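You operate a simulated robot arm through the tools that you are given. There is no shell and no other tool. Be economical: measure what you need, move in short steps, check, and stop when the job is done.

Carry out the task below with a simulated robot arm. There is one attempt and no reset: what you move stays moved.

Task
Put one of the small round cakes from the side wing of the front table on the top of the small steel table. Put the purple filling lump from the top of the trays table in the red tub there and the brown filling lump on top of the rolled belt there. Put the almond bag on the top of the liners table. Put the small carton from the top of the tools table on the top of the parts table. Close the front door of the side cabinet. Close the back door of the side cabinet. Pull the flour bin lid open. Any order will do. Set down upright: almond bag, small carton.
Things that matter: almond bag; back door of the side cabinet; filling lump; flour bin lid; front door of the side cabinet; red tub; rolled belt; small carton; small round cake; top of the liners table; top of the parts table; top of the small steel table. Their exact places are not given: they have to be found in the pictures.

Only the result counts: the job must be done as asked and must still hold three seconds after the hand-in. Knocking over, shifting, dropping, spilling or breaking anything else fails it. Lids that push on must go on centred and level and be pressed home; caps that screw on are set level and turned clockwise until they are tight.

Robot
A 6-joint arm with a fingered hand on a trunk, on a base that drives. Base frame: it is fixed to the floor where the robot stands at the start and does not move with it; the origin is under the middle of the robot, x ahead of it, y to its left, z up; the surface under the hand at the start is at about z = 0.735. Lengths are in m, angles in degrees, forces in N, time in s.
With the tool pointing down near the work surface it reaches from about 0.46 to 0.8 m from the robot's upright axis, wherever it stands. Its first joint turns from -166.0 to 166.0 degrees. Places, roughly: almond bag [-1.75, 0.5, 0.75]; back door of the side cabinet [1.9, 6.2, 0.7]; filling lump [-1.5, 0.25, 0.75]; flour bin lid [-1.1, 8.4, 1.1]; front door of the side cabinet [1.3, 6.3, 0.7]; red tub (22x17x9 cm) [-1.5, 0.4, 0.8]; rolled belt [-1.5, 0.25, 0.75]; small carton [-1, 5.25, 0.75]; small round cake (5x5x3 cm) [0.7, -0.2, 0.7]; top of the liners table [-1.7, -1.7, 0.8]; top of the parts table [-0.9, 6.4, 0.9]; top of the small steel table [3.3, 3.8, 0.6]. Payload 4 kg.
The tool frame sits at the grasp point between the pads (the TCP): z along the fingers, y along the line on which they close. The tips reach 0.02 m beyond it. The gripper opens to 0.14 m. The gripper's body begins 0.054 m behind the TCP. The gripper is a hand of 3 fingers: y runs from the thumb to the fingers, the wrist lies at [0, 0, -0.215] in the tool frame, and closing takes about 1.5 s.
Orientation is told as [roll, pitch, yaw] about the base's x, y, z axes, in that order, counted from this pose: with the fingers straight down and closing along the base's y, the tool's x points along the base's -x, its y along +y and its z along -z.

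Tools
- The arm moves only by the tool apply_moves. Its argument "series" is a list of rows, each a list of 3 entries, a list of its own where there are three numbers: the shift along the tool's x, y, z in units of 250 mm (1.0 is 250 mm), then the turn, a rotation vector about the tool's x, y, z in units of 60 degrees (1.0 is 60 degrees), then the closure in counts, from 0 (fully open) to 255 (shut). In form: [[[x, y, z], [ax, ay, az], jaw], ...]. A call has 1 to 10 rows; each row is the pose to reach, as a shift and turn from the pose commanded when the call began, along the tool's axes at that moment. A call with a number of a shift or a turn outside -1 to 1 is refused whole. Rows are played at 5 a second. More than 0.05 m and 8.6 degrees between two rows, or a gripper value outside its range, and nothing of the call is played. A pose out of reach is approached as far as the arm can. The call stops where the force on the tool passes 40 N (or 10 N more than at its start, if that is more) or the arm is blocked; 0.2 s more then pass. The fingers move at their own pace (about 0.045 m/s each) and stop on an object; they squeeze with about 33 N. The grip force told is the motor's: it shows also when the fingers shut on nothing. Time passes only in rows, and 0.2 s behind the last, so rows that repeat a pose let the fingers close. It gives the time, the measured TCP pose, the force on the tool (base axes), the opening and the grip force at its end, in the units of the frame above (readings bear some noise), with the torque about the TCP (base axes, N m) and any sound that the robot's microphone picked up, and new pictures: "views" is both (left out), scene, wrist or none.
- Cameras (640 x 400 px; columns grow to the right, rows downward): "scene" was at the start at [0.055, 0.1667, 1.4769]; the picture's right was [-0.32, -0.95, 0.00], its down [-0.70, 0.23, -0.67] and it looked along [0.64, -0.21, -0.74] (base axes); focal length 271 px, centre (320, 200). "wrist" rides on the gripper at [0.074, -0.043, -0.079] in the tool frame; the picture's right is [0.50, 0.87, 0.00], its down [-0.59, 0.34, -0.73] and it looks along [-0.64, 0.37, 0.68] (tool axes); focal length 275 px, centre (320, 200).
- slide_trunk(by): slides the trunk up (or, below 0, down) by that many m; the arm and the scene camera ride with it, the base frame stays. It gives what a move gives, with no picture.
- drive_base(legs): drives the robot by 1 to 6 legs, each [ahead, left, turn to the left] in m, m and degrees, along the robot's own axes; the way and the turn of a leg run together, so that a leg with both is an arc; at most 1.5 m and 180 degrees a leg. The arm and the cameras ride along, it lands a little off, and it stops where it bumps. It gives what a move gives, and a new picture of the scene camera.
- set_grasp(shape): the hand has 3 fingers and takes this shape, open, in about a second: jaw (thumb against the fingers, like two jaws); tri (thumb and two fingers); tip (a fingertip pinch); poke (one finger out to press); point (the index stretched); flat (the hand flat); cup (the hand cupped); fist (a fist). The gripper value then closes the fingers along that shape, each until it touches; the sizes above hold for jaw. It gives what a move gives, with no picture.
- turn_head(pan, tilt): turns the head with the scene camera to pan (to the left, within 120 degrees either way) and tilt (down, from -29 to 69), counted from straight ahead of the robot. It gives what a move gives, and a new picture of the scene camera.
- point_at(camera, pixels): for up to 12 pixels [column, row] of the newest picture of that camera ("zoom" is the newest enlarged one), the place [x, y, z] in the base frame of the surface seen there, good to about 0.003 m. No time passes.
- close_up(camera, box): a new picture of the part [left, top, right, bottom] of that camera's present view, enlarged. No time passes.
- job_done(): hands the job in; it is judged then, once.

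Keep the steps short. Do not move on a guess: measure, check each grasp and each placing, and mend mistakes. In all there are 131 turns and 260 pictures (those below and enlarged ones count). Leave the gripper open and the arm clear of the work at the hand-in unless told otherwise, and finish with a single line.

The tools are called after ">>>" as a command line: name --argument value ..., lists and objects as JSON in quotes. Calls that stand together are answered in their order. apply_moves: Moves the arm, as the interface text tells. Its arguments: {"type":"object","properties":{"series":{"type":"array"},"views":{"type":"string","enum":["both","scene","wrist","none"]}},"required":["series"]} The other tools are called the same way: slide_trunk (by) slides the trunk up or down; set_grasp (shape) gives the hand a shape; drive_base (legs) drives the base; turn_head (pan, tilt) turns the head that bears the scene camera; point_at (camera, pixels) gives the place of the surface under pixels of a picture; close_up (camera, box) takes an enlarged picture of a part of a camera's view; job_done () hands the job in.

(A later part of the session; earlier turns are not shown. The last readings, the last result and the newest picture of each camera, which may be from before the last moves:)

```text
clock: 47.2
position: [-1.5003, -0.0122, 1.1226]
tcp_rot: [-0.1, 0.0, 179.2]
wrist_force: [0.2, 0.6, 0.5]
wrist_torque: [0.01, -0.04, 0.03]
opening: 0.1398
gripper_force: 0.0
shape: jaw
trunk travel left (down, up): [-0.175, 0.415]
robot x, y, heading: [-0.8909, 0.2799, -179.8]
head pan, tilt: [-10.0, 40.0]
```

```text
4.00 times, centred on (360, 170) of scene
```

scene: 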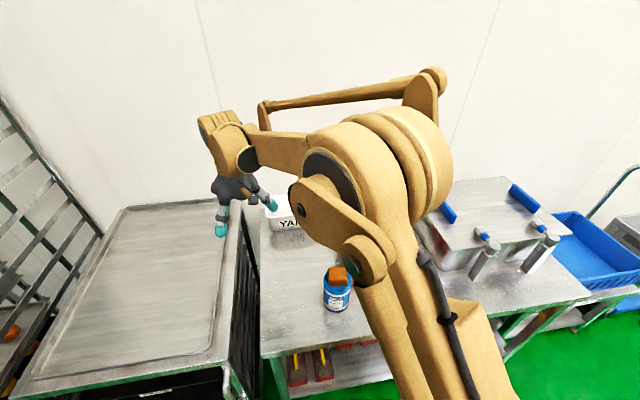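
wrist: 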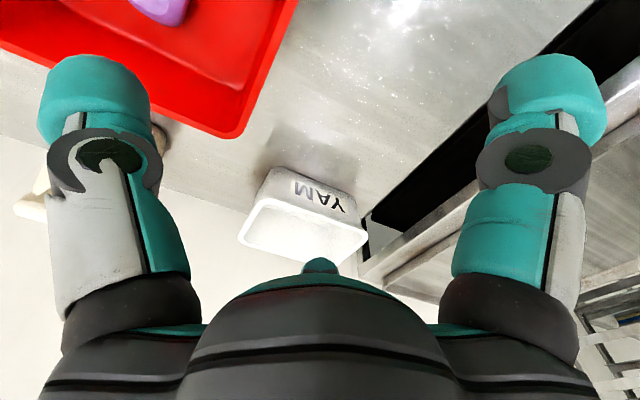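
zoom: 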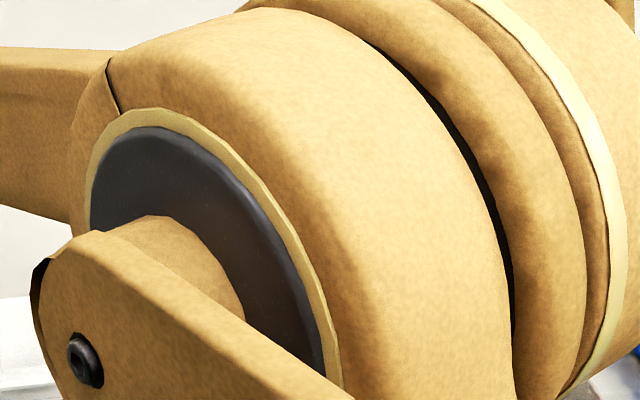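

The shoulder is in the way; swing the tool to the other side instead.

>>> apply_moves --series '[[[0.0, -0.19, 0], [0, 0, 0], 0], [[0.0, -0.38, 0], [0, 0, 0], 0], [[0.0, -0.57, 0], [0, 0, 0], 0], [[0.0, -0.76, 0], [0, 0, 0], 0], [[0.0, -0.95, 0], [0, 0, 0], 0], [[0.0, -1.0, 0], [0, 0, 0], 0]]' --views "none"

>>> apply_moves --series '[[[0.04, -0.19, 0], [0, 0, 0], 0], [[0.08, -0.38, 0], [0, 0, 0], 0], [[0.12, -0.57, 0], [0, 0, 0], 0], [[0.16, -0.76, 0], [0, 0, 0], 0], [[0.2, -0.95, 0], [0, 0, 0], 0], [[0.2, -1.0, 0], [0, 0, 0], 0]]' --views "both"

>>> close_up --camera "scene" --box '[280, 120, 440, 220]'

```text
clock: 48.6
position: [-1.4977, 0.241, 1.1227]
tcp_rot: [0.0, -0.1, 179.2]
wrist_force: [-0.9, 0.0, -0.8]
wrist_torque: [0.0, 0.01, -0.01]
opening: 0.1397
gripper_force: 0.0
shape: jaw
trunk travel left (down, up): [-0.175, 0.415]
robot x, y, heading: [-0.8896, 0.2737, -179.7]
head pan, tilt: [-10.0, 40.0]
```

```text
clock: 50.0
position: [-1.4446, 0.4896, 1.1233]
tcp_rot: [0.0, 0.0, 179.3]
wrist_force: [0.8, -0.3, -0.3]
wrist_torque: [-0.02, 0.0, -0.02]
opening: 0.1397
gripper_force: 0.0
shape: jaw
trunk travel left (down, up): [-0.175, 0.415]
robot x, y, heading: [-0.8911, 0.2754, -179.6]
head pan, tilt: [-10.0, 40.0]
```

scene: 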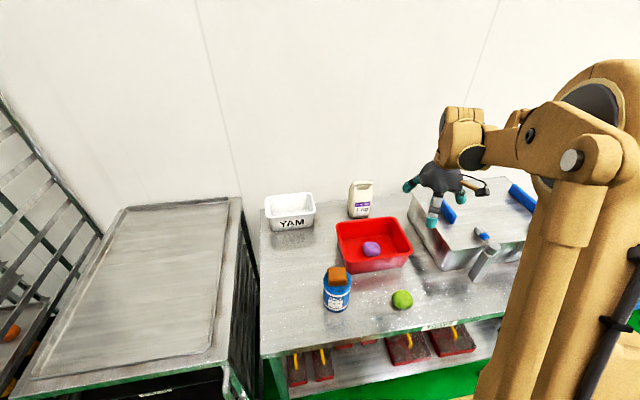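
wrist: 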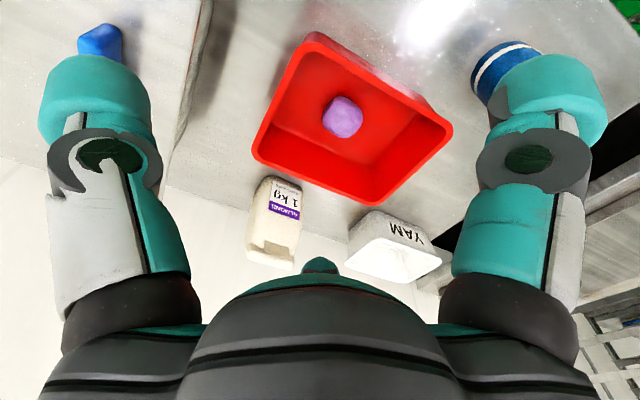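

```text
4.00 times, centred on (360, 170) of scene
```

zoom: 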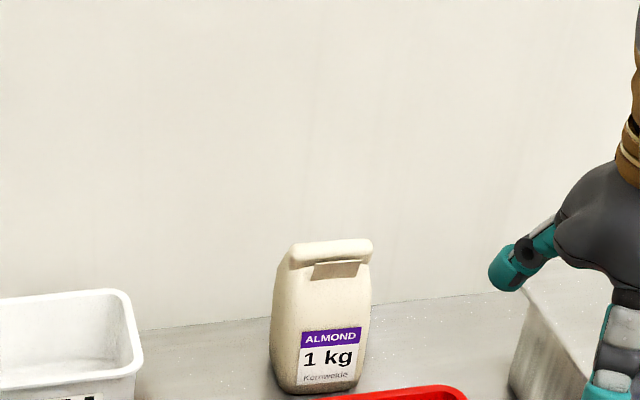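

>>> point_at --camera "zoom" --pixels '[[330, 250], [330, 240], [290, 265], [365, 262], [270, 320], [370, 320], [300, 385], [355, 385], [275, 360], [328, 300], [300, 242], [500, 330]]'

>>> point_at --camera "wrist" --pixels '[[283, 180], [275, 215], [250, 225], [298, 225], [270, 258], [300, 190], [258, 180], [290, 145]]'

>>> point_at --camera "scene" --pixels '[[360, 240], [480, 395], [560, 330], [300, 200], [240, 90]]'

```text
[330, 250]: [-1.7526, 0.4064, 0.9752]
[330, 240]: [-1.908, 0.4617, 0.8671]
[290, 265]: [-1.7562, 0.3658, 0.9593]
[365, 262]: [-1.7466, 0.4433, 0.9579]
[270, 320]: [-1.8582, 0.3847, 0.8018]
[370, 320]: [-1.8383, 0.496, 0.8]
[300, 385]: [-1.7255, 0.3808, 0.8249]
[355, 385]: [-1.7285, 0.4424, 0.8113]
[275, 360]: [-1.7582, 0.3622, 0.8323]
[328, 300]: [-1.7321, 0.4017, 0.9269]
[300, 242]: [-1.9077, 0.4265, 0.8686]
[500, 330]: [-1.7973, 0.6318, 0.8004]
```

```text
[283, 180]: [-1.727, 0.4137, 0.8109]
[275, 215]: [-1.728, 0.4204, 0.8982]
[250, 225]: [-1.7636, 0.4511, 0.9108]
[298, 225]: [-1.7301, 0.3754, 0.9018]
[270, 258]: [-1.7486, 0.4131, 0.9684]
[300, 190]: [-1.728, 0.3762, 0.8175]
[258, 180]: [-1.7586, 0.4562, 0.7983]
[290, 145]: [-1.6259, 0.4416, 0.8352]
```

```text
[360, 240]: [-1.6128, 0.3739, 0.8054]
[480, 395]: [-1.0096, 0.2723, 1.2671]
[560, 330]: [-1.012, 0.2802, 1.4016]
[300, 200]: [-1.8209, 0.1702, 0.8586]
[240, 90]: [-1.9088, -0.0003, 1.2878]
```

Bag: front face x=-1.727, y 0.36–0.455, top 0.977. It's 0.88 m from the robot axis; see how close the base is to the table before driving closer.

>>> turn_head --pan 0 --tilt 65

>>> point_at --camera "scene" --pixels '[[330, 285], [360, 285], [400, 300], [300, 230], [330, 240], [340, 330], [420, 240], [300, 300]]'

```text
clock: 50.9
position: [-1.4448, 0.4887, 1.1232]
tcp_rot: [0.0, 0.0, 179.2]
wrist_force: [-0.6, 0.3, 0.2]
wrist_torque: [-0.01, -0.02, -0.05]
opening: 0.1396
gripper_force: 0.0
shape: jaw
trunk travel left (down, up): [-0.175, 0.415]
robot x, y, heading: [-0.8909, 0.2714, -179.8]
head pan, tilt: [0.0, 65.0]
```

scene: 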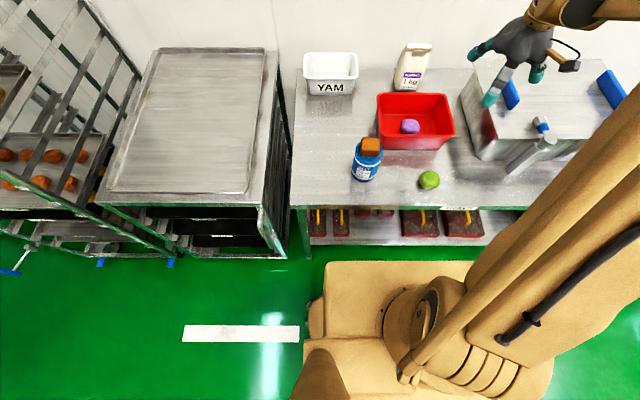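

```text
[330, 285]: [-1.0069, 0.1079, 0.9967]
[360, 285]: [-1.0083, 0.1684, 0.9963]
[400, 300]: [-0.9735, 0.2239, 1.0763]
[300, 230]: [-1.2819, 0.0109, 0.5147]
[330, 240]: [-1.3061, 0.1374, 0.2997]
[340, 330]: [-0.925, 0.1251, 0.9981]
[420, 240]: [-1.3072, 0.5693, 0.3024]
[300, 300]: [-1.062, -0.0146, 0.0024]
```

The base front is at x≈-1.06, table edge at -1.265: room to drive 0.1 m ahead.

>>> drive_base --legs '[[0.11, 0, 0]]'

>>> apply_moves --series '[[[-0.15, 0.1, 0], [0, 0, 0], 0], [[-0.3, 0.2, 0], [0, 0, 0], 0], [[-0.45, 0.3, 0], [0, 0, 0], 0], [[-0.6, 0.32, 0], [0, 0, 0], 0], [[-0.76, 0.32, 0], [0, 0, 0], 0], [[-0.82, 0.32, 0], [0, 0, 0], 0]]'

```text
clock: 52.1
position: [-1.5573, 0.489, 1.1229]
tcp_rot: [0.0, 0.1, 179.2]
wrist_force: [0.7, 0.5, -0.9]
wrist_torque: [0.01, -0.02, 0.01]
opening: 0.14
gripper_force: 0.1
shape: jaw
trunk travel left (down, up): [-0.175, 0.415]
robot x, y, heading: [-1.0059, 0.2772, -179.9]
head pan, tilt: [0.0, 65.0]
```

scene: 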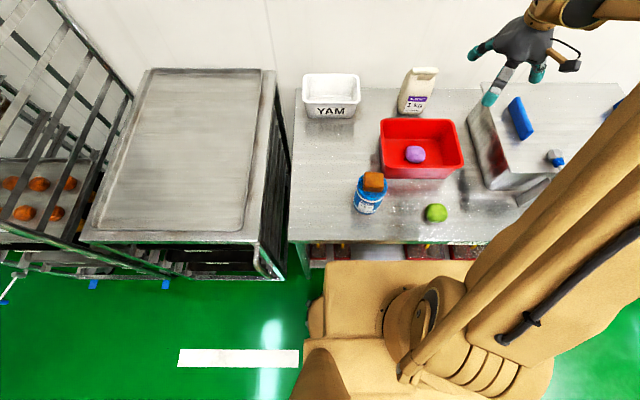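

```text
clock: 53.5
position: [-1.762, 0.4113, 1.1224]
tcp_rot: [0.0, 0.0, 179.2]
wrist_force: [0.7, -0.5, -0.3]
wrist_torque: [0.0, 0.06, 0.0]
opening: 0.1398
gripper_force: 0.0
shape: jaw
trunk travel left (down, up): [-0.175, 0.415]
robot x, y, heading: [-1.0009, 0.2761, -179.9]
head pan, tilt: [0.0, 65.0]
```

scene: 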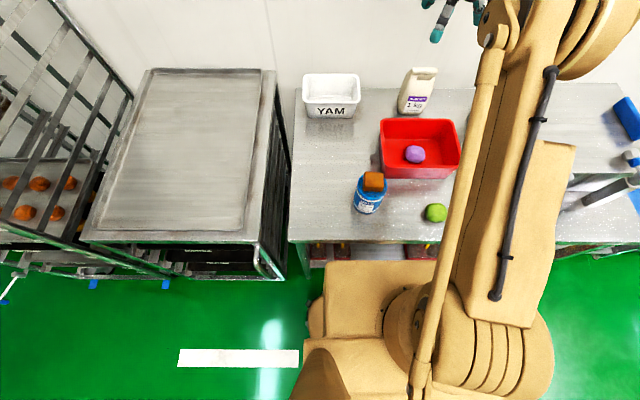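
wrist: 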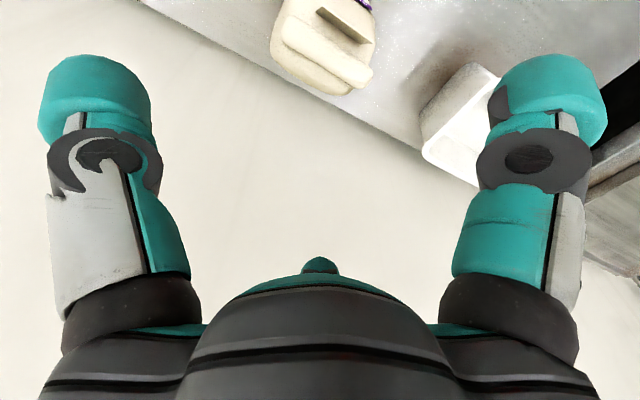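

>>> close_up --camera "wrist" --box '[240, 0, 400, 100]'

>>> point_at --camera "wrist" --pixels '[[285, 15], [275, 40], [300, 75], [345, 85], [370, 40], [325, 50], [350, 70], [290, 45], [340, 40]]'

```text
4.00 times, centred on (320, 50) of wrist
```

zoom: 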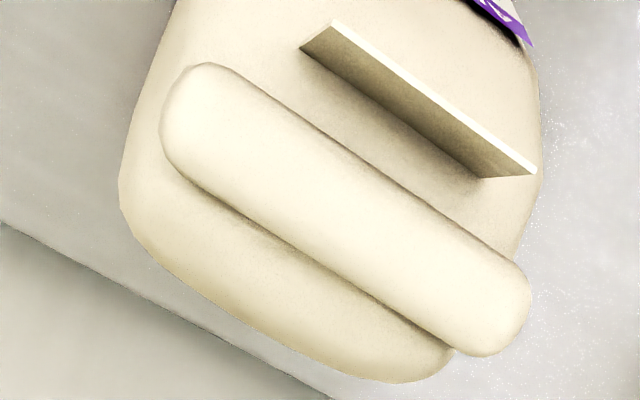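

```text
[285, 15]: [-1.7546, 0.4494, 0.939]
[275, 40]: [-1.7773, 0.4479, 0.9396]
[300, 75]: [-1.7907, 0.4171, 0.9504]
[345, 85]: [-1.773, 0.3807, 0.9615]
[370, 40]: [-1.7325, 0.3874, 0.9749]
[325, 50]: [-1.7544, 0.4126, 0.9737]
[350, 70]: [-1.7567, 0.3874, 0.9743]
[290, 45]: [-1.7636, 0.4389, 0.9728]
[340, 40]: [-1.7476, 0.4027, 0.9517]
```

The bag's centre (-1.763,0.411) matches the TCP. Go down to z≈0.935 and close.

>>> apply_moves --series '[[[0, 0, 0.18], [0, 0, 0], 0], [[0, 0, 0.36], [0, 0, 0], 0], [[0, 0, 0.54], [0, 0, 0], 0], [[0, 0, 0.66], [0, 0, 0], 0], [[0, 0, 0.75], [0, 0, 0], 0], [[0, 0, 0.75], [0, 0, 0], 80], [[0, 0, 0.75], [0, 0, 0], 120], [[0, 0, 0.75], [0, 0, 0], 120], [[0, 0, 0.75], [0, 0, 0], 120], [[0, 0, 0.75], [0, 0, 0], 120]]'

```text
clock: 55.7
position: [-1.7627, 0.4111, 0.9355]
tcp_rot: [0.1, 0.0, 179.3]
wrist_force: [-1.8, -1.5, 0.4]
wrist_torque: [0.0, 0.04, -0.04]
opening: 0.076
gripper_force: 0.1
shape: jaw
trunk travel left (down, up): [-0.175, 0.415]
robot x, y, heading: [-1.0025, 0.273, -179.8]
head pan, tilt: [0.0, 65.0]
```

scene: 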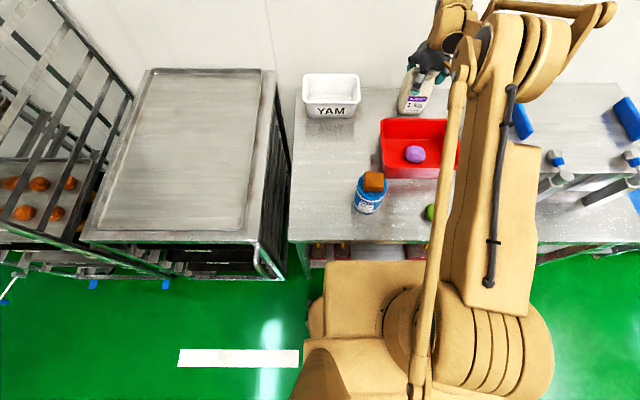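
wrist: 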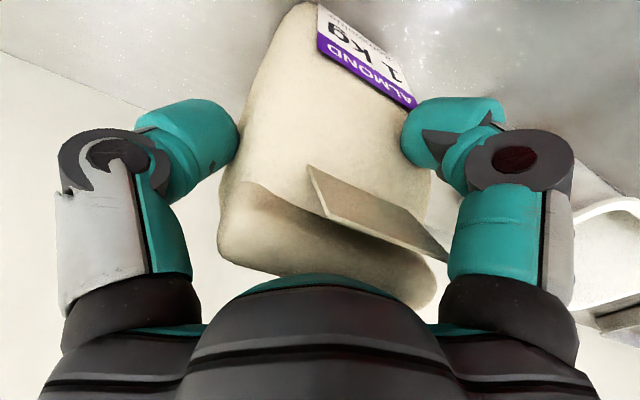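

Not yet gripped; close further.

>>> apply_moves --series '[[[0, 0, 0], [0, 0, 0], 160], [[0, 0, 0], [0, 0, 0], 170], [[0, 0, 0], [0, 0, 0], 170], [[0, 0, 0], [0, 0, 0], 170]]' --views "wrist"

```text
clock: 56.7
position: [-1.7618, 0.4117, 0.9347]
tcp_rot: [0.0, -0.1, 179.2]
wrist_force: [0.6, 1.6, -0.1]
wrist_torque: [0.01, -0.16, 0.01]
opening: 0.0641
gripper_force: 33.0
shape: jaw
trunk travel left (down, up): [-0.175, 0.415]
robot x, y, heading: [-1.005, 0.277, -179.7]
head pan, tilt: [0.0, 65.0]
```

wrist: 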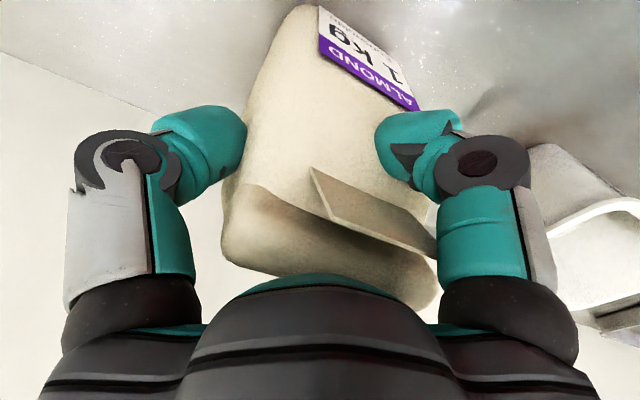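

Gripped with 33 N. Lift and check.

>>> apply_moves --series '[[[0, 0, -0.1], [0, 0, 0], 170], [[0, 0, -0.25], [0, 0, 0], 170], [[0, 0, -0.4], [0, 0, 0], 170], [[0, 0, -0.55], [0, 0, 0], 170], [[0, 0, -0.7], [0, 0, 0], 170], [[0, 0, -0.8], [0, 0, 0], 170]]'

```text
clock: 58.1
position: [-1.7624, 0.4122, 1.1367]
tcp_rot: [0.0, 0.1, 179.2]
wrist_force: [-0.9, 0.7, -9.1]
wrist_torque: [0.06, -0.05, 0.0]
opening: 0.0626
gripper_force: 33.1
shape: jaw
trunk travel left (down, up): [-0.175, 0.415]
robot x, y, heading: [-1.0035, 0.2785, -179.8]
head pan, tilt: [0.0, 65.0]
```

scene: 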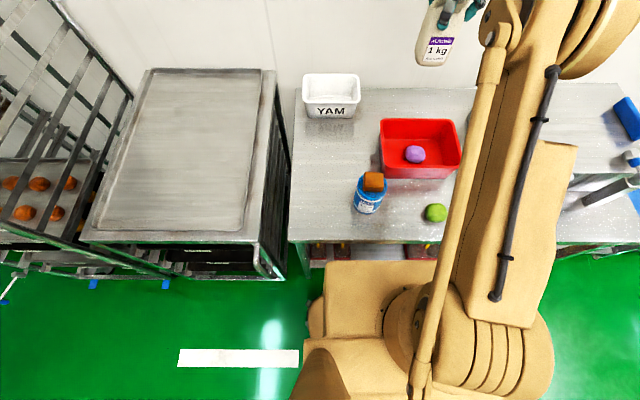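
wrist: 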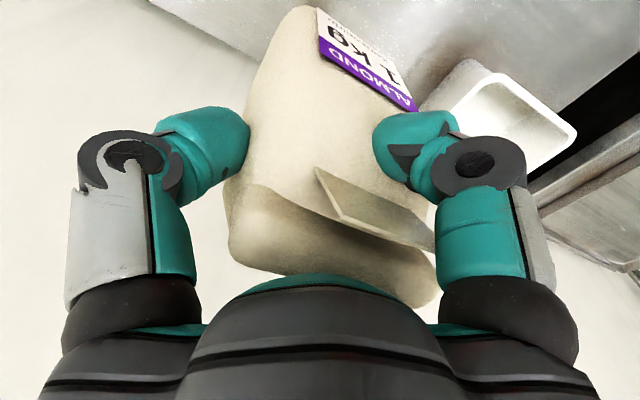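

The bag is held upright with its bottom ~1.0. Retract the arm, back off, and drive toward the liners table side.

>>> apply_moves --series '[[[0.18, 0.05, 0], [0, 0, 0], 170], [[0.36, 0.1, 0], [0, 0, 0], 170], [[0.54, 0.15, 0], [0, 0, 0], 170], [[0.72, 0.2, 0], [0, 0, 0], 170], [[0.88, 0.25, 0], [0, 0, 0], 170]]' --views "none"

>>> drive_base --legs '[[-0.6, 0, 0], [0, 1.0, 0]]'

>>> turn_head --pan 20 --tilt 35

```text
clock: 59.3
position: [-1.5406, 0.3462, 1.1352]
tcp_rot: [-0.1, 0.0, 179.1]
wrist_force: [0.5, -0.2, -9.3]
wrist_torque: [0.07, -0.11, 0.0]
opening: 0.0617
gripper_force: 32.8
shape: jaw
trunk travel left (down, up): [-0.175, 0.415]
robot x, y, heading: [-1.0041, 0.2746, -179.8]
head pan, tilt: [0.0, 65.0]
```

```text
clock: 67.5
position: [-0.9371, -0.6442, 1.1349]
tcp_rot: [0.0, 0.1, 179.2]
wrist_force: [0.1, -1.3, -10.2]
wrist_torque: [0.07, -0.08, 0.04]
opening: 0.0621
gripper_force: 33.1
shape: jaw
trunk travel left (down, up): [-0.175, 0.415]
robot x, y, heading: [-0.3956, -0.7131, -179.7]
head pan, tilt: [0.0, 65.0]
```

scene: 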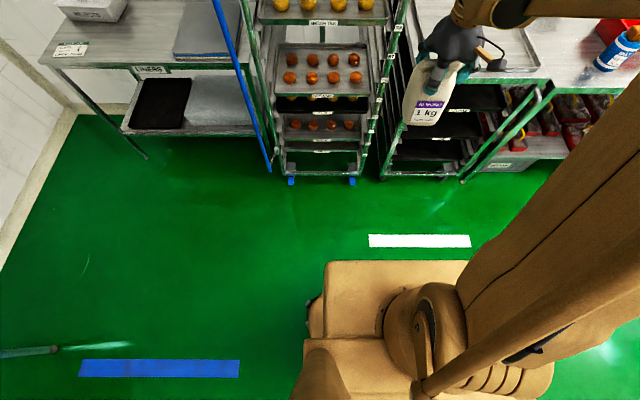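

```text
clock: 68.4
position: [-0.9368, -0.6437, 1.1358]
tcp_rot: [0.0, 0.0, 179.2]
wrist_force: [0.4, 0.0, -9.8]
wrist_torque: [0.04, -0.11, -0.05]
opening: 0.0618
gripper_force: 33.3
shape: jaw
trunk travel left (down, up): [-0.175, 0.415]
robot x, y, heading: [-0.3984, -0.7131, -179.7]
head pan, tilt: [20.0, 35.0]
```

scene: 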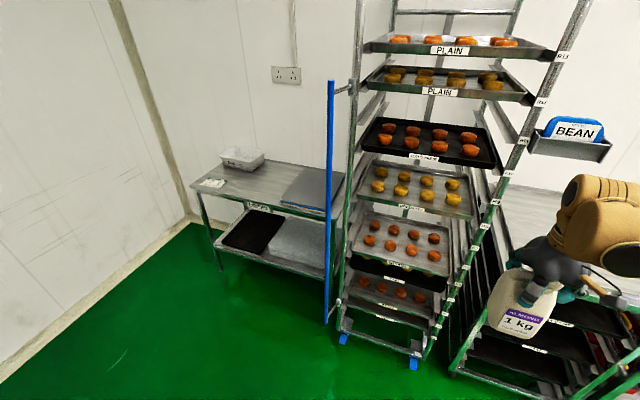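

>>> close_up --camera "scene" --box '[180, 120, 360, 240]'

>>> point_at --camera "scene" --pixels '[[265, 185], [260, 200], [280, 180], [205, 190], [265, 210], [290, 190], [330, 205], [330, 320], [330, 85], [240, 160], [338, 335], [300, 170]]'

```text
3.33 times, centred on (270, 180) of scene
```

zoom: 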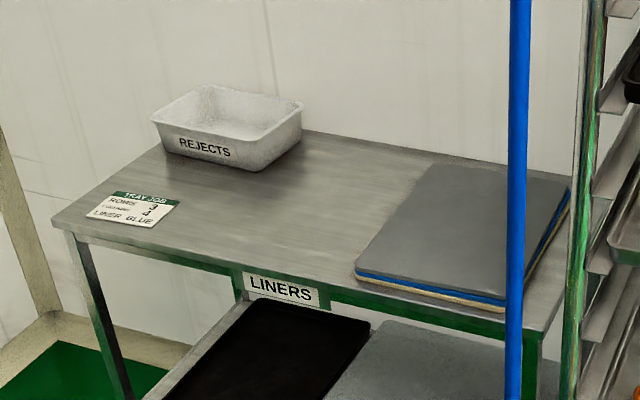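

```text
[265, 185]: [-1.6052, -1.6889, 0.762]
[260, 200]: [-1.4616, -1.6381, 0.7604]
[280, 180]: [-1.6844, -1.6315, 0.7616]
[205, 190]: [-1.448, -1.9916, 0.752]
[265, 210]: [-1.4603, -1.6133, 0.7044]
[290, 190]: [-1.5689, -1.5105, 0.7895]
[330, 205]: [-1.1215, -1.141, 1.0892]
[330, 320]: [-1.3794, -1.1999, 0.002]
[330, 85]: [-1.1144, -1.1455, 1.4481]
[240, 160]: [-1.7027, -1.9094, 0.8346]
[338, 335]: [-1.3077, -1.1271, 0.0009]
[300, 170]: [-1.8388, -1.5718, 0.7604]
```

Table top z=0.761, free spot near (-1.6,-1.7). The blue rod at (-1.115,-1.14) must be passed; I'll go back slightly, sideways, then ahead.

>>> drive_base --legs '[[-0.07, 0, 0], [0, 1.0, 0], [0.5, 0, 0]]'

>>> turn_head --pan 5 --tilt 50

```text
clock: 76.7
position: [-1.3679, -1.6322, 1.1348]
tcp_rot: [0.0, 0.1, 178.7]
wrist_force: [0.6, -0.5, -10.5]
wrist_torque: [0.06, -0.04, 0.0]
opening: 0.0616
gripper_force: 32.9
shape: jaw
trunk travel left (down, up): [-0.175, 0.415]
robot x, y, heading: [-0.8271, -1.7036, 179.8]
head pan, tilt: [20.0, 35.0]
```

scene: 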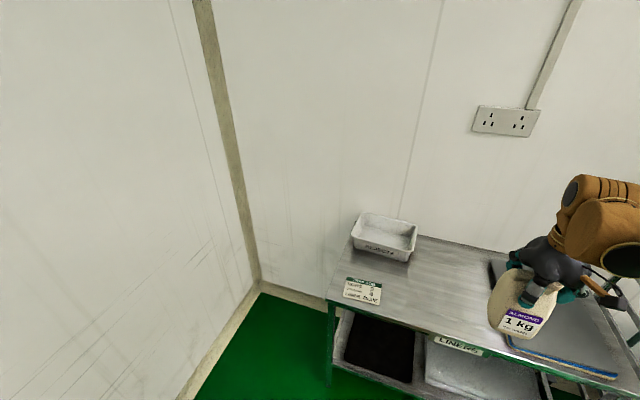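

```text
clock: 77.5
position: [-1.3657, -1.6323, 1.1344]
tcp_rot: [0.0, 0.0, 178.7]
wrist_force: [0.5, 0.5, -10.1]
wrist_torque: [0.07, -0.11, 0.0]
opening: 0.0615
gripper_force: 32.8
shape: jaw
trunk travel left (down, up): [-0.175, 0.415]
robot x, y, heading: [-0.8268, -1.7052, 179.8]
head pan, tilt: [5.0, 50.0]
```

scene: 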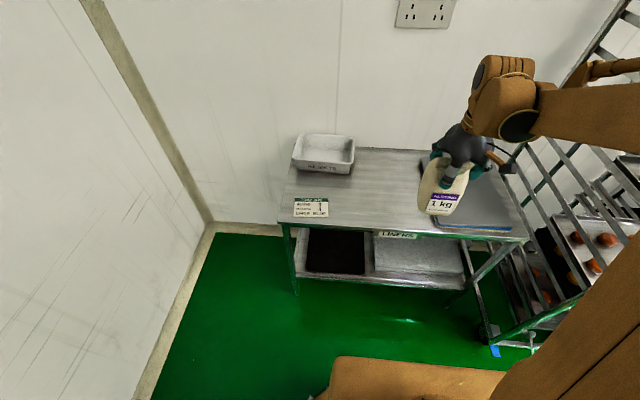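

>>> point_at --camera "scene" --pixels '[[375, 190], [375, 215], [400, 175], [410, 205], [350, 185], [430, 210], [425, 160], [350, 155], [355, 220], [325, 170]]'

```text
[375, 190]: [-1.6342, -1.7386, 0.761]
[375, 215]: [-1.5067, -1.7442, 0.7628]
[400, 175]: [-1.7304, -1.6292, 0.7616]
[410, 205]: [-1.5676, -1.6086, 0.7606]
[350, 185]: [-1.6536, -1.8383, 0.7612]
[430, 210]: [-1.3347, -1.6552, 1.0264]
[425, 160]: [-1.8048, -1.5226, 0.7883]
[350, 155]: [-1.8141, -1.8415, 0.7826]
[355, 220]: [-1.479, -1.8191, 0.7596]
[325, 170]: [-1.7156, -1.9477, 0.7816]
```

Place spot: (-1.58,-1.72), clear of liners and the REJECTS tub. Move above it and part-way down.

>>> apply_moves --series '[[[-0.17, 0.075, 0], [0, 0, 0], 170], [[-0.34, 0.15, 0], [0, 0, 0], 170], [[-0.51, 0.225, 0], [0, 0, 0], 170], [[-0.68, 0.3, 0], [0, 0, 0], 170], [[-0.852, 0.372, 0], [0, 0, 0], 170], [[-0.852, 0.372, 0.18], [0, 0, 0], 170], [[-0.852, 0.372, 0.36], [0, 0, 0], 170], [[-0.852, 0.372, 0.54], [0, 0, 0], 170], [[-0.852, 0.372, 0.72], [0, 0, 0], 170], [[-0.852, 0.372, 0.84], [0, 0, 0], 170]]'

>>> close_up --camera "scene" --box '[280, 110, 480, 260]'

```text
clock: 79.7
position: [-1.5827, -1.7198, 0.9241]
tcp_rot: [0.0, 0.1, 178.7]
wrist_force: [0.1, 0.1, -9.8]
wrist_torque: [0.1, -0.09, 0.01]
opening: 0.0613
gripper_force: 33.2
shape: jaw
trunk travel left (down, up): [-0.175, 0.415]
robot x, y, heading: [-0.8242, -1.7054, 179.9]
head pan, tilt: [5.0, 50.0]
```

scene: 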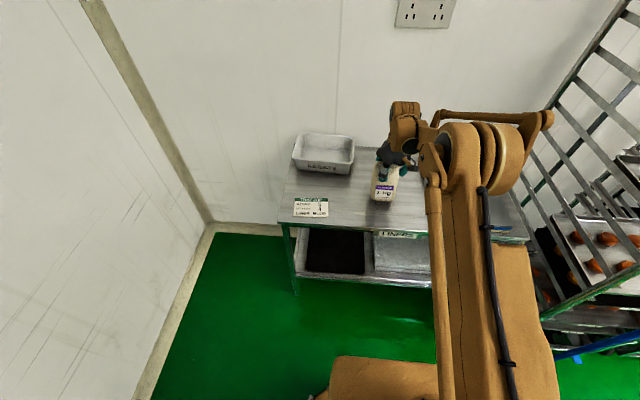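
wrist: 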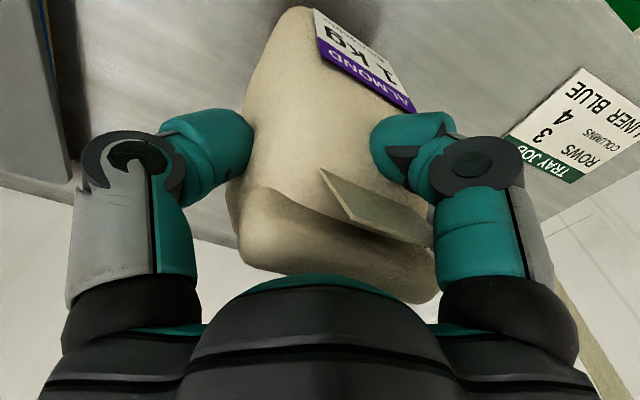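

```text
2.67 times, centred on (380, 185) of scene
```

zoom: 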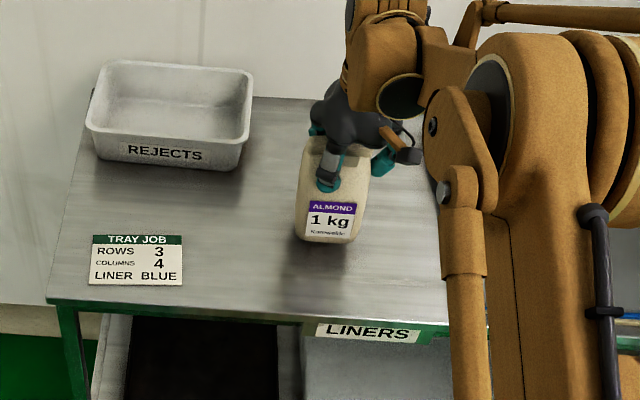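

Lower slowly until the weight comes off.

>>> apply_moves --series '[[[0, 0, 0.06], [0, 0, 0], 170], [[0, 0, 0.09], [0, 0, 0], 170], [[0, 0, 0.105], [0, 0, 0], 170]]' --views "wrist"

>>> close_up --camera "scene" --box '[340, 130, 440, 220]'

```text
clock: 80.5
position: [-1.5803, -1.7204, 0.9003]
tcp_rot: [0.0, -0.1, 178.7]
wrist_force: [-2.8, 2.4, 5.9]
wrist_torque: [-0.21, 0.0, -0.05]
opening: 0.0615
gripper_force: 33.2
shape: jaw
trunk travel left (down, up): [-0.175, 0.415]
robot x, y, heading: [-0.8284, -1.7048, 179.8]
head pan, tilt: [5.0, 50.0]
```

wrist: 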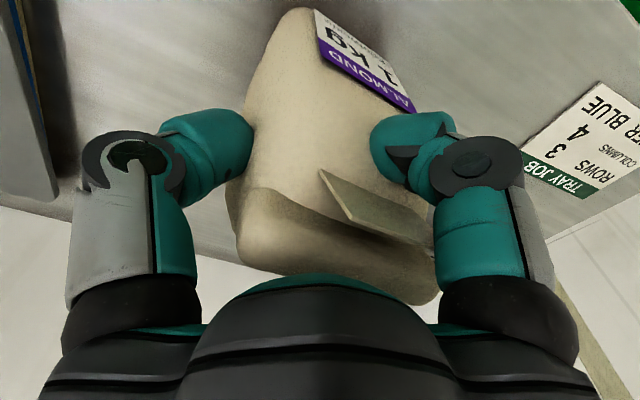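

```text
4.44 times, centred on (390, 175) of scene
```

zoom: 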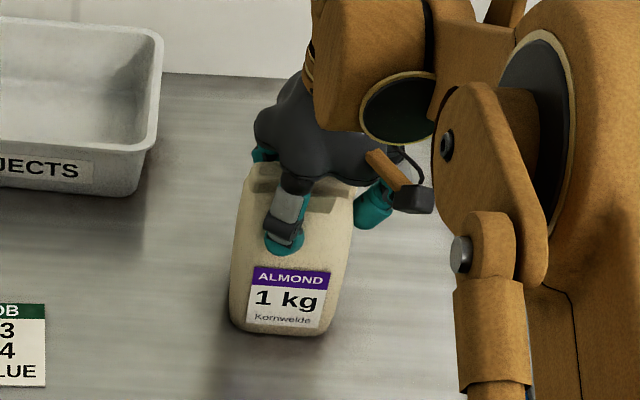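

The bag is standing on the table (force now upward). Open, and rise straight up.

>>> apply_moves --series '[[[0, 0, 0], [0, 0, 0], 130], [[0, 0, 0], [0, 0, 0], 90], [[0, 0, 0], [0, 0, 0], 50], [[0, 0, 0], [0, 0, 0], 0], [[0, 0, 0], [0, 0, 0], 0], [[0, 0, 0], [0, 0, 0], 0], [[0, 0, 0], [0, 0, 0], 0]]' --views "wrist"

>>> apply_moves --series '[[[0, 0, -0.12], [0, 0, 0], 0], [[0, 0, -0.3], [0, 0, 0], 0], [[0, 0, -0.48], [0, 0, 0], 0], [[0, 0, -0.66], [0, 0, 0], 0], [[0, 0, -0.84], [0, 0, 0], 0], [[0.18, 0, -0.84], [0, 0, 0], 0], [[0.36, 0, -0.84], [0, 0, 0], 0], [[0.54, 0, -0.84], [0, 0, 0], 0], [[0.72, 0, -0.84], [0, 0, 0], 0], [[0.9, 0, -0.84], [0, 0, 0], 0]]'

>>> close_up --camera "scene" --box '[340, 130, 440, 220]'

```text
clock: 82.1
position: [-1.5798, -1.7206, 0.8987]
tcp_rot: [0.0, 0.0, 178.7]
wrist_force: [0.4, 0.5, -0.4]
wrist_torque: [-0.02, 0.0, -0.01]
opening: 0.1399
gripper_force: 0.1
shape: jaw
trunk travel left (down, up): [-0.175, 0.415]
robot x, y, heading: [-0.8292, -1.7069, 179.8]
head pan, tilt: [5.0, 50.0]
```

wrist: 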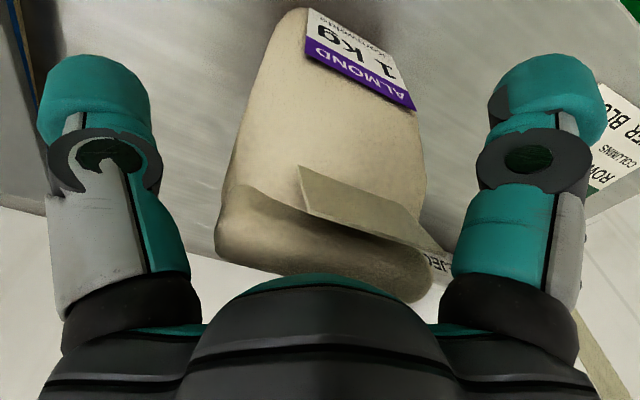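

```text
clock: 84.3
position: [-1.3543, -1.7253, 1.1093]
tcp_rot: [0.0, -0.1, 178.7]
wrist_force: [-0.3, 0.9, 0.6]
wrist_torque: [-0.01, 0.03, 0.0]
opening: 0.1402
gripper_force: 0.1
shape: jaw
trunk travel left (down, up): [-0.175, 0.415]
robot x, y, heading: [-0.8234, -1.707, 179.9]
head pan, tilt: [5.0, 50.0]
```

scene: 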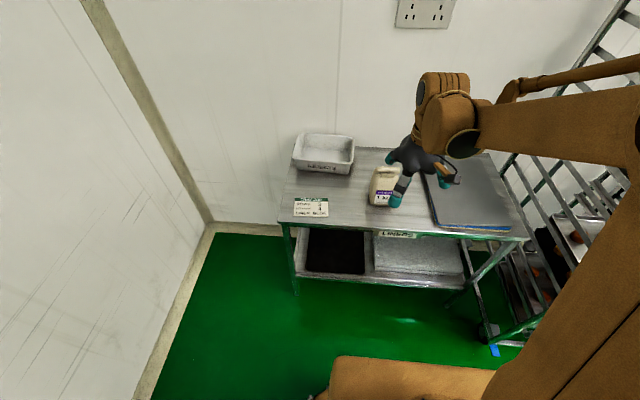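
wrist: 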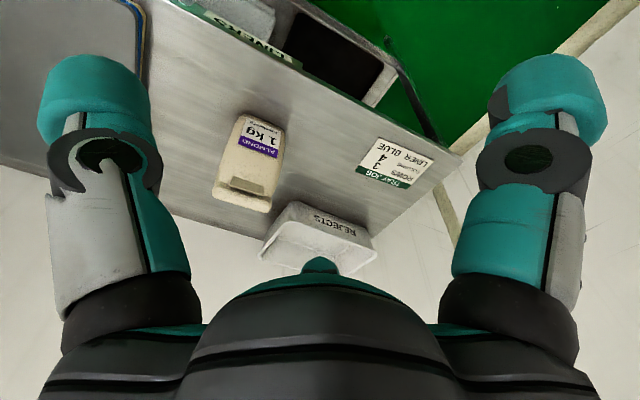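

```text
4.44 times, centred on (390, 175) of scene
```

zoom: 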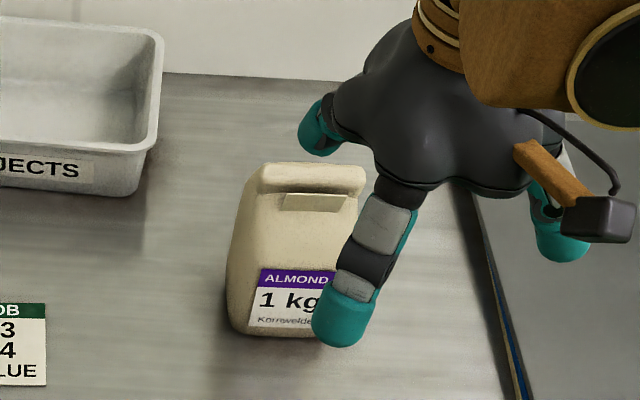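

The bag stands upright. Back off and drive back to the cakes' side, turning to face forward.

>>> drive_base --legs '[[-0.47, 0, 0], [0, -1.5, 0], [0, 0, 180], [0.33, 0.05, 0]]'

>>> turn_head --pan -25 --tilt 15

>>> turn_head --pan -14 --tilt 50

```text
clock: 103.4
position: [0.5166, -0.1179, 1.1081]
tcp_rot: [0.0, 0.0, -0.4]
wrist_force: [-0.1, 0.3, -0.6]
wrist_torque: [-0.02, 0.01, 0.02]
opening: 0.1402
gripper_force: 0.0
shape: jaw
trunk travel left (down, up): [-0.175, 0.415]
robot x, y, heading: [-0.0104, -0.1432, 0.6]
head pan, tilt: [5.0, 50.0]
```

scene: 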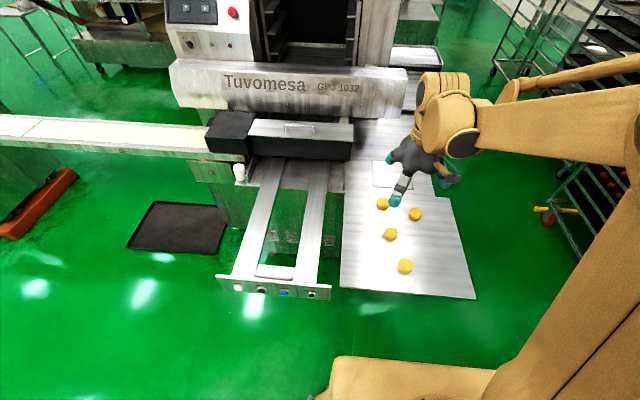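

```text
clock: 104.4
position: [0.5169, -0.1178, 1.1099]
tcp_rot: [-0.1, 0.0, -0.4]
wrist_force: [0.2, -0.8, -0.7]
wrist_torque: [0.01, 0.01, 0.01]
opening: 0.1399
gripper_force: 0.0
shape: jaw
trunk travel left (down, up): [-0.175, 0.415]
robot x, y, heading: [-0.0132, -0.1428, 0.5]
head pan, tilt: [-25.0, 15.0]
```

scene: 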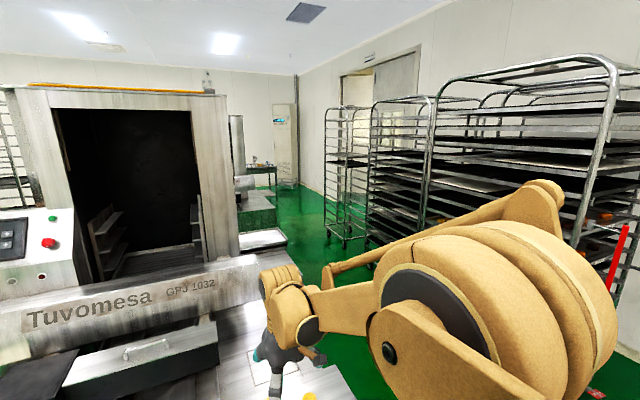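

```text
clock: 105.4
position: [0.5163, -0.1185, 1.1091]
tcp_rot: [-0.1, -0.1, -0.4]
wrist_force: [-0.6, -0.4, 0.2]
wrist_torque: [0.0, 0.02, -0.01]
opening: 0.14
gripper_force: 0.1
shape: jaw
trunk travel left (down, up): [-0.175, 0.415]
robot x, y, heading: [-0.0087, -0.1439, 0.4]
head pan, tilt: [-14.0, 50.0]
```

scene: 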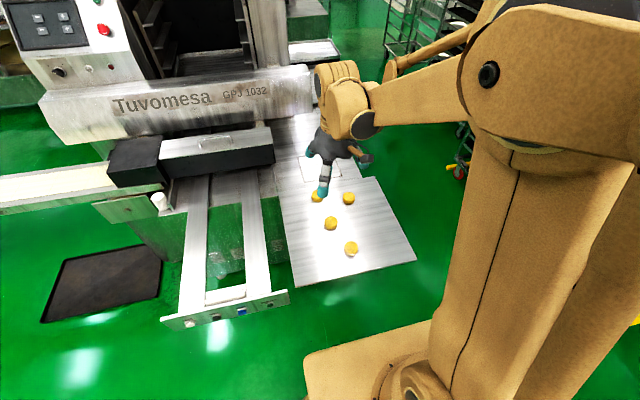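

Measure the cakes again from here.

>>> close_up --camera "scene" --box '[280, 160, 420, 270]'

>>> point_at --camera "scene" --pixels '[[331, 222], [326, 222], [337, 222], [331, 217], [331, 229], [351, 247], [348, 197], [316, 196]]'

```text
3.64 times, centred on (350, 215) of scene
```

zoom: 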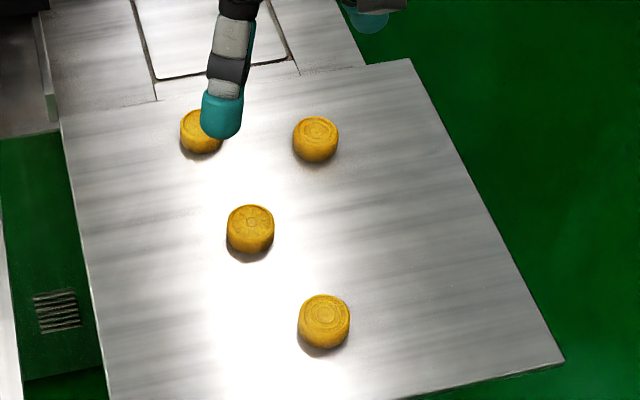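

```text
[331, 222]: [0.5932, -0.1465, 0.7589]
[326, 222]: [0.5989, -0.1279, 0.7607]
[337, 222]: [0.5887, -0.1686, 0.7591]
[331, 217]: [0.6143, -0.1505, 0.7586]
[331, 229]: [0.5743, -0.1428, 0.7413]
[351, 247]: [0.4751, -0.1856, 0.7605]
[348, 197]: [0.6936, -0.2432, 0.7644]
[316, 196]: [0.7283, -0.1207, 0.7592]
```

Cake centre (0.597,-0.147), top 0.760. Lower trunk by 0.1, then descend to just above it.

>>> slide_trunk --by -0.1

>>> apply_moves --series '[[[-0.16, -0.06, 0], [0, 0, 0], 60], [[-0.322, -0.116, 0], [0, 0, 0], 90], [[-0.322, -0.116, 0.19], [0, 0, 0], 90], [[-0.322, -0.116, 0.38], [0, 0, 0], 90], [[-0.322, -0.116, 0.57], [0, 0, 0], 90], [[-0.322, -0.116, 0.74], [0, 0, 0], 90], [[-0.322, -0.116, 0.74], [0, 0, 0], 90]]'

```text
clock: 106.7
position: [0.516, -0.1173, 1.0097]
tcp_rot: [-0.1, 0.0, -0.4]
wrist_force: [0.4, 0.5, 0.9]
wrist_torque: [0.02, 0.0, 0.03]
opening: 0.1399
gripper_force: 0.1
shape: jaw
trunk travel left (down, up): [-0.075, 0.515]
robot x, y, heading: [-0.012, -0.1476, 0.8]
head pan, tilt: [-14.0, 50.0]
```

```text
clock: 108.3
position: [0.5945, -0.1464, 0.8228]
tcp_rot: [0.0, 0.0, -0.5]
wrist_force: [1.0, 0.5, 0.7]
wrist_torque: [0.02, 0.0, 0.01]
opening: 0.0909
gripper_force: 0.1
shape: jaw
trunk travel left (down, up): [-0.075, 0.515]
robot x, y, heading: [-0.0117, -0.1441, 0.6]
head pan, tilt: [-14.0, 50.0]
```

scene: 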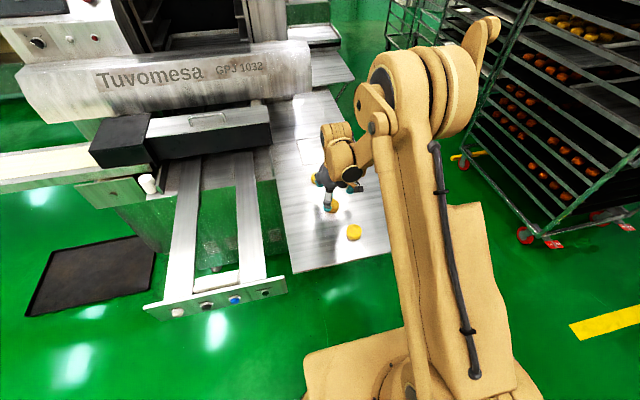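
wrist: 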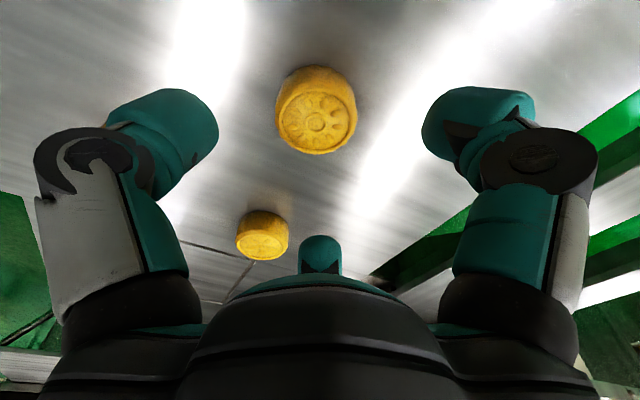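

Centred. Go down to z≈0.76 and close.

>>> apply_moves --series '[[[-0.01, 0, 0.12], [0, 0, 0], 90], [[-0.01, 0, 0.248], [0, 0, 0], 90], [[-0.01, 0, 0.248], [0, 0, 0], 140], [[-0.01, 0, 0.248], [0, 0, 0], 190], [[-0.01, 0, 0.248], [0, 0, 0], 190], [[-0.01, 0, 0.248], [0, 0, 0], 190], [[-0.01, 0, 0.248], [0, 0, 0], 190], [[-0.01, 0, 0.248], [0, 0, 0], 190]]' --views "wrist"

```text
clock: 110.1
position: [0.5996, -0.1477, 0.7617]
tcp_rot: [-0.1, 0.0, -0.3]
wrist_force: [0.6, -0.6, 0.1]
wrist_torque: [0.03, -0.04, -0.04]
opening: 0.0434
gripper_force: 32.7
shape: jaw
trunk travel left (down, up): [-0.075, 0.515]
robot x, y, heading: [-0.0087, -0.1451, 0.6]
head pan, tilt: [-14.0, 50.0]
```

wrist: 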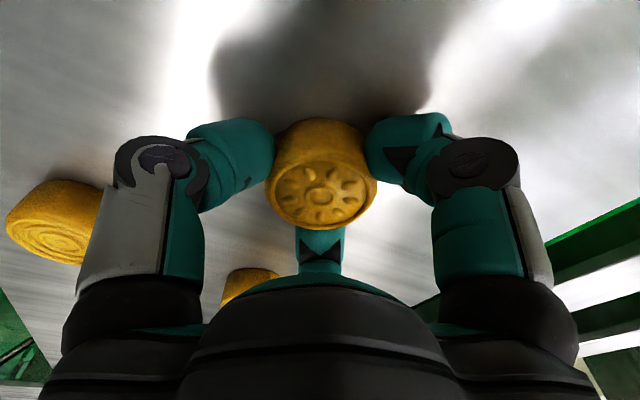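

Held. Lift 0.24 m and retract, then look around for the route.

>>> apply_moves --series '[[[0, 0, -0.1], [0, 0, 0], 190], [[0, 0, -0.28], [0, 0, 0], 190], [[0, 0, -0.46], [0, 0, 0], 190], [[0, 0, -0.64], [0, 0, 0], 190], [[0, 0, -0.82], [0, 0, 0], 190], [[0, 0, -1], [0, 0, 0], 190], [[0.15, 0, -1], [0, 0, 0], 190], [[0.3, 0, -1], [0, 0, 0], 190], [[0.45, 0, -1], [0, 0, 0], 190]]' --views "wrist"

>>> drive_base --legs '[[-0.3, 0, 0]]'

>>> turn_head --pan 50 --tilt 15

>>> point_at --camera "scene" --pixels '[[200, 240], [300, 320], [240, 220], [260, 150], [160, 230], [400, 250], [380, 220], [470, 215], [100, 260], [330, 205]]'

```text
clock: 112.1
position: [0.4862, -0.1481, 1.013]
tcp_rot: [0.0, -0.1, -0.4]
wrist_force: [0.6, 0.4, -0.2]
wrist_torque: [-0.03, -0.03, 0.01]
opening: 0.0432
gripper_force: 33.1
shape: jaw
trunk travel left (down, up): [-0.075, 0.515]
robot x, y, heading: [-0.0108, -0.1454, 0.6]
head pan, tilt: [-14.0, 50.0]
```

wrist: 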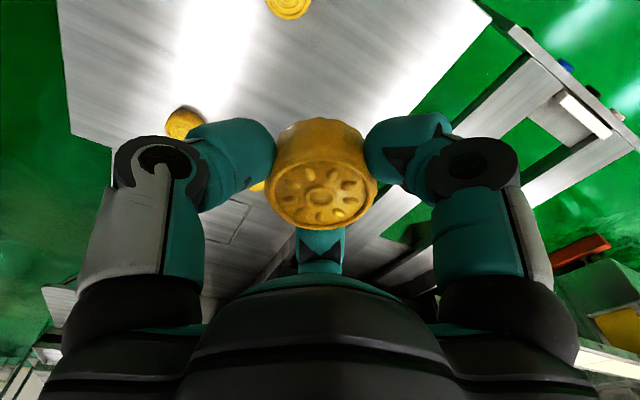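

```text
clock: 114.2
position: [0.1836, -0.1515, 1.0135]
tcp_rot: [-0.1, 0.0, -0.4]
wrist_force: [0.1, 0.1, -0.3]
wrist_torque: [0.01, -0.02, -0.01]
opening: 0.0435
gripper_force: 32.9
shape: jaw
trunk travel left (down, up): [-0.075, 0.515]
robot x, y, heading: [-0.3125, -0.1482, 0.5]
head pan, tilt: [-14.0, 50.0]
```

scene: 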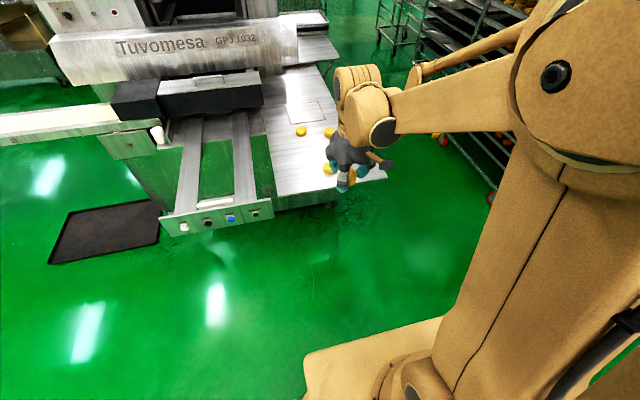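

```text
clock: 115.5
position: [0.1849, -0.1491, 1.012]
tcp_rot: [0.0, 0.1, -0.3]
wrist_force: [-0.3, 0.3, -0.5]
wrist_torque: [0.0, 0.0, -0.01]
opening: 0.0435
gripper_force: 32.7
shape: jaw
trunk travel left (down, up): [-0.075, 0.515]
robot x, y, heading: [-0.3116, -0.149, 0.6]
head pan, tilt: [50.0, 15.0]
```

scene: 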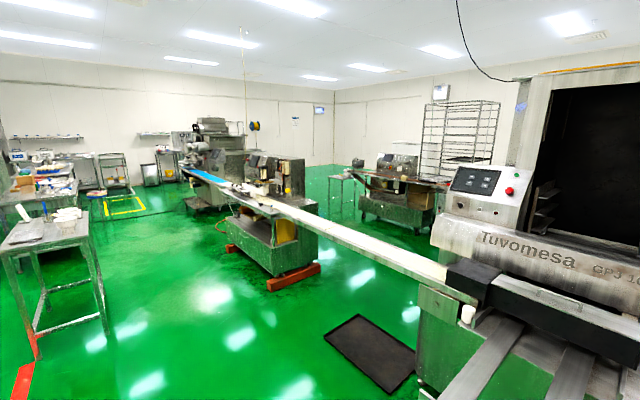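

```text
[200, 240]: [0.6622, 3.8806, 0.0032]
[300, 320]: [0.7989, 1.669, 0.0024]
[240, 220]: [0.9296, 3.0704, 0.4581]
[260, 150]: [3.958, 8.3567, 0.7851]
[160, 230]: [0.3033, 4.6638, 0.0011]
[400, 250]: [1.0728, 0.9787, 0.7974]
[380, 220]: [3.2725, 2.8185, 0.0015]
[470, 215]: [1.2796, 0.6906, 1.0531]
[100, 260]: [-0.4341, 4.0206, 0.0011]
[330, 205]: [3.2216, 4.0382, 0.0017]
```

>>> turn_head --pan -15 --tilt 15

>>> point_at --camera "scene" --pixels '[[290, 230], [330, 260], [270, 215], [350, 230], [340, 300], [370, 250], [230, 180], [260, 200], [400, 270], [300, 215]]'

```text
clock: 116.9
position: [0.1841, -0.1503, 1.0114]
tcp_rot: [0.0, -0.1, -0.5]
wrist_force: [0.6, 0.2, -1.5]
wrist_torque: [-0.02, -0.02, 0.01]
opening: 0.0433
gripper_force: 33.5
shape: jaw
trunk travel left (down, up): [-0.075, 0.515]
robot x, y, heading: [-0.3132, -0.1521, 0.4]
head pan, tilt: [-15.0, 15.0]
```

scene: 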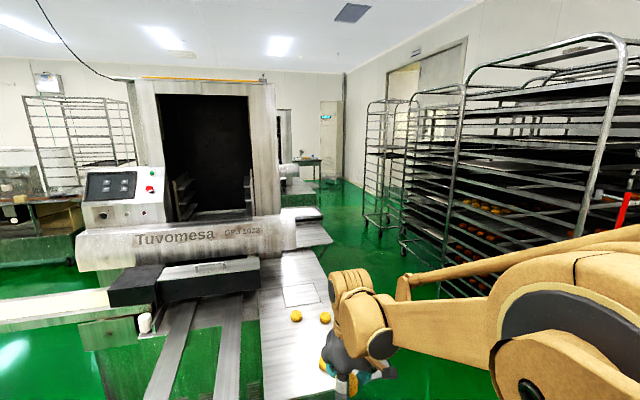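

```text
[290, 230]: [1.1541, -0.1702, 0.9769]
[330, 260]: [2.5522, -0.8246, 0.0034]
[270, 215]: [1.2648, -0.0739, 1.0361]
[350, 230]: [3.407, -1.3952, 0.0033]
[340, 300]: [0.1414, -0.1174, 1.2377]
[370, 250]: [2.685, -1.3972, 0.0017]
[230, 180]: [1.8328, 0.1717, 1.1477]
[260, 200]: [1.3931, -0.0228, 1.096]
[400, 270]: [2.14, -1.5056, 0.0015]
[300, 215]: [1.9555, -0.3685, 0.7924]
```

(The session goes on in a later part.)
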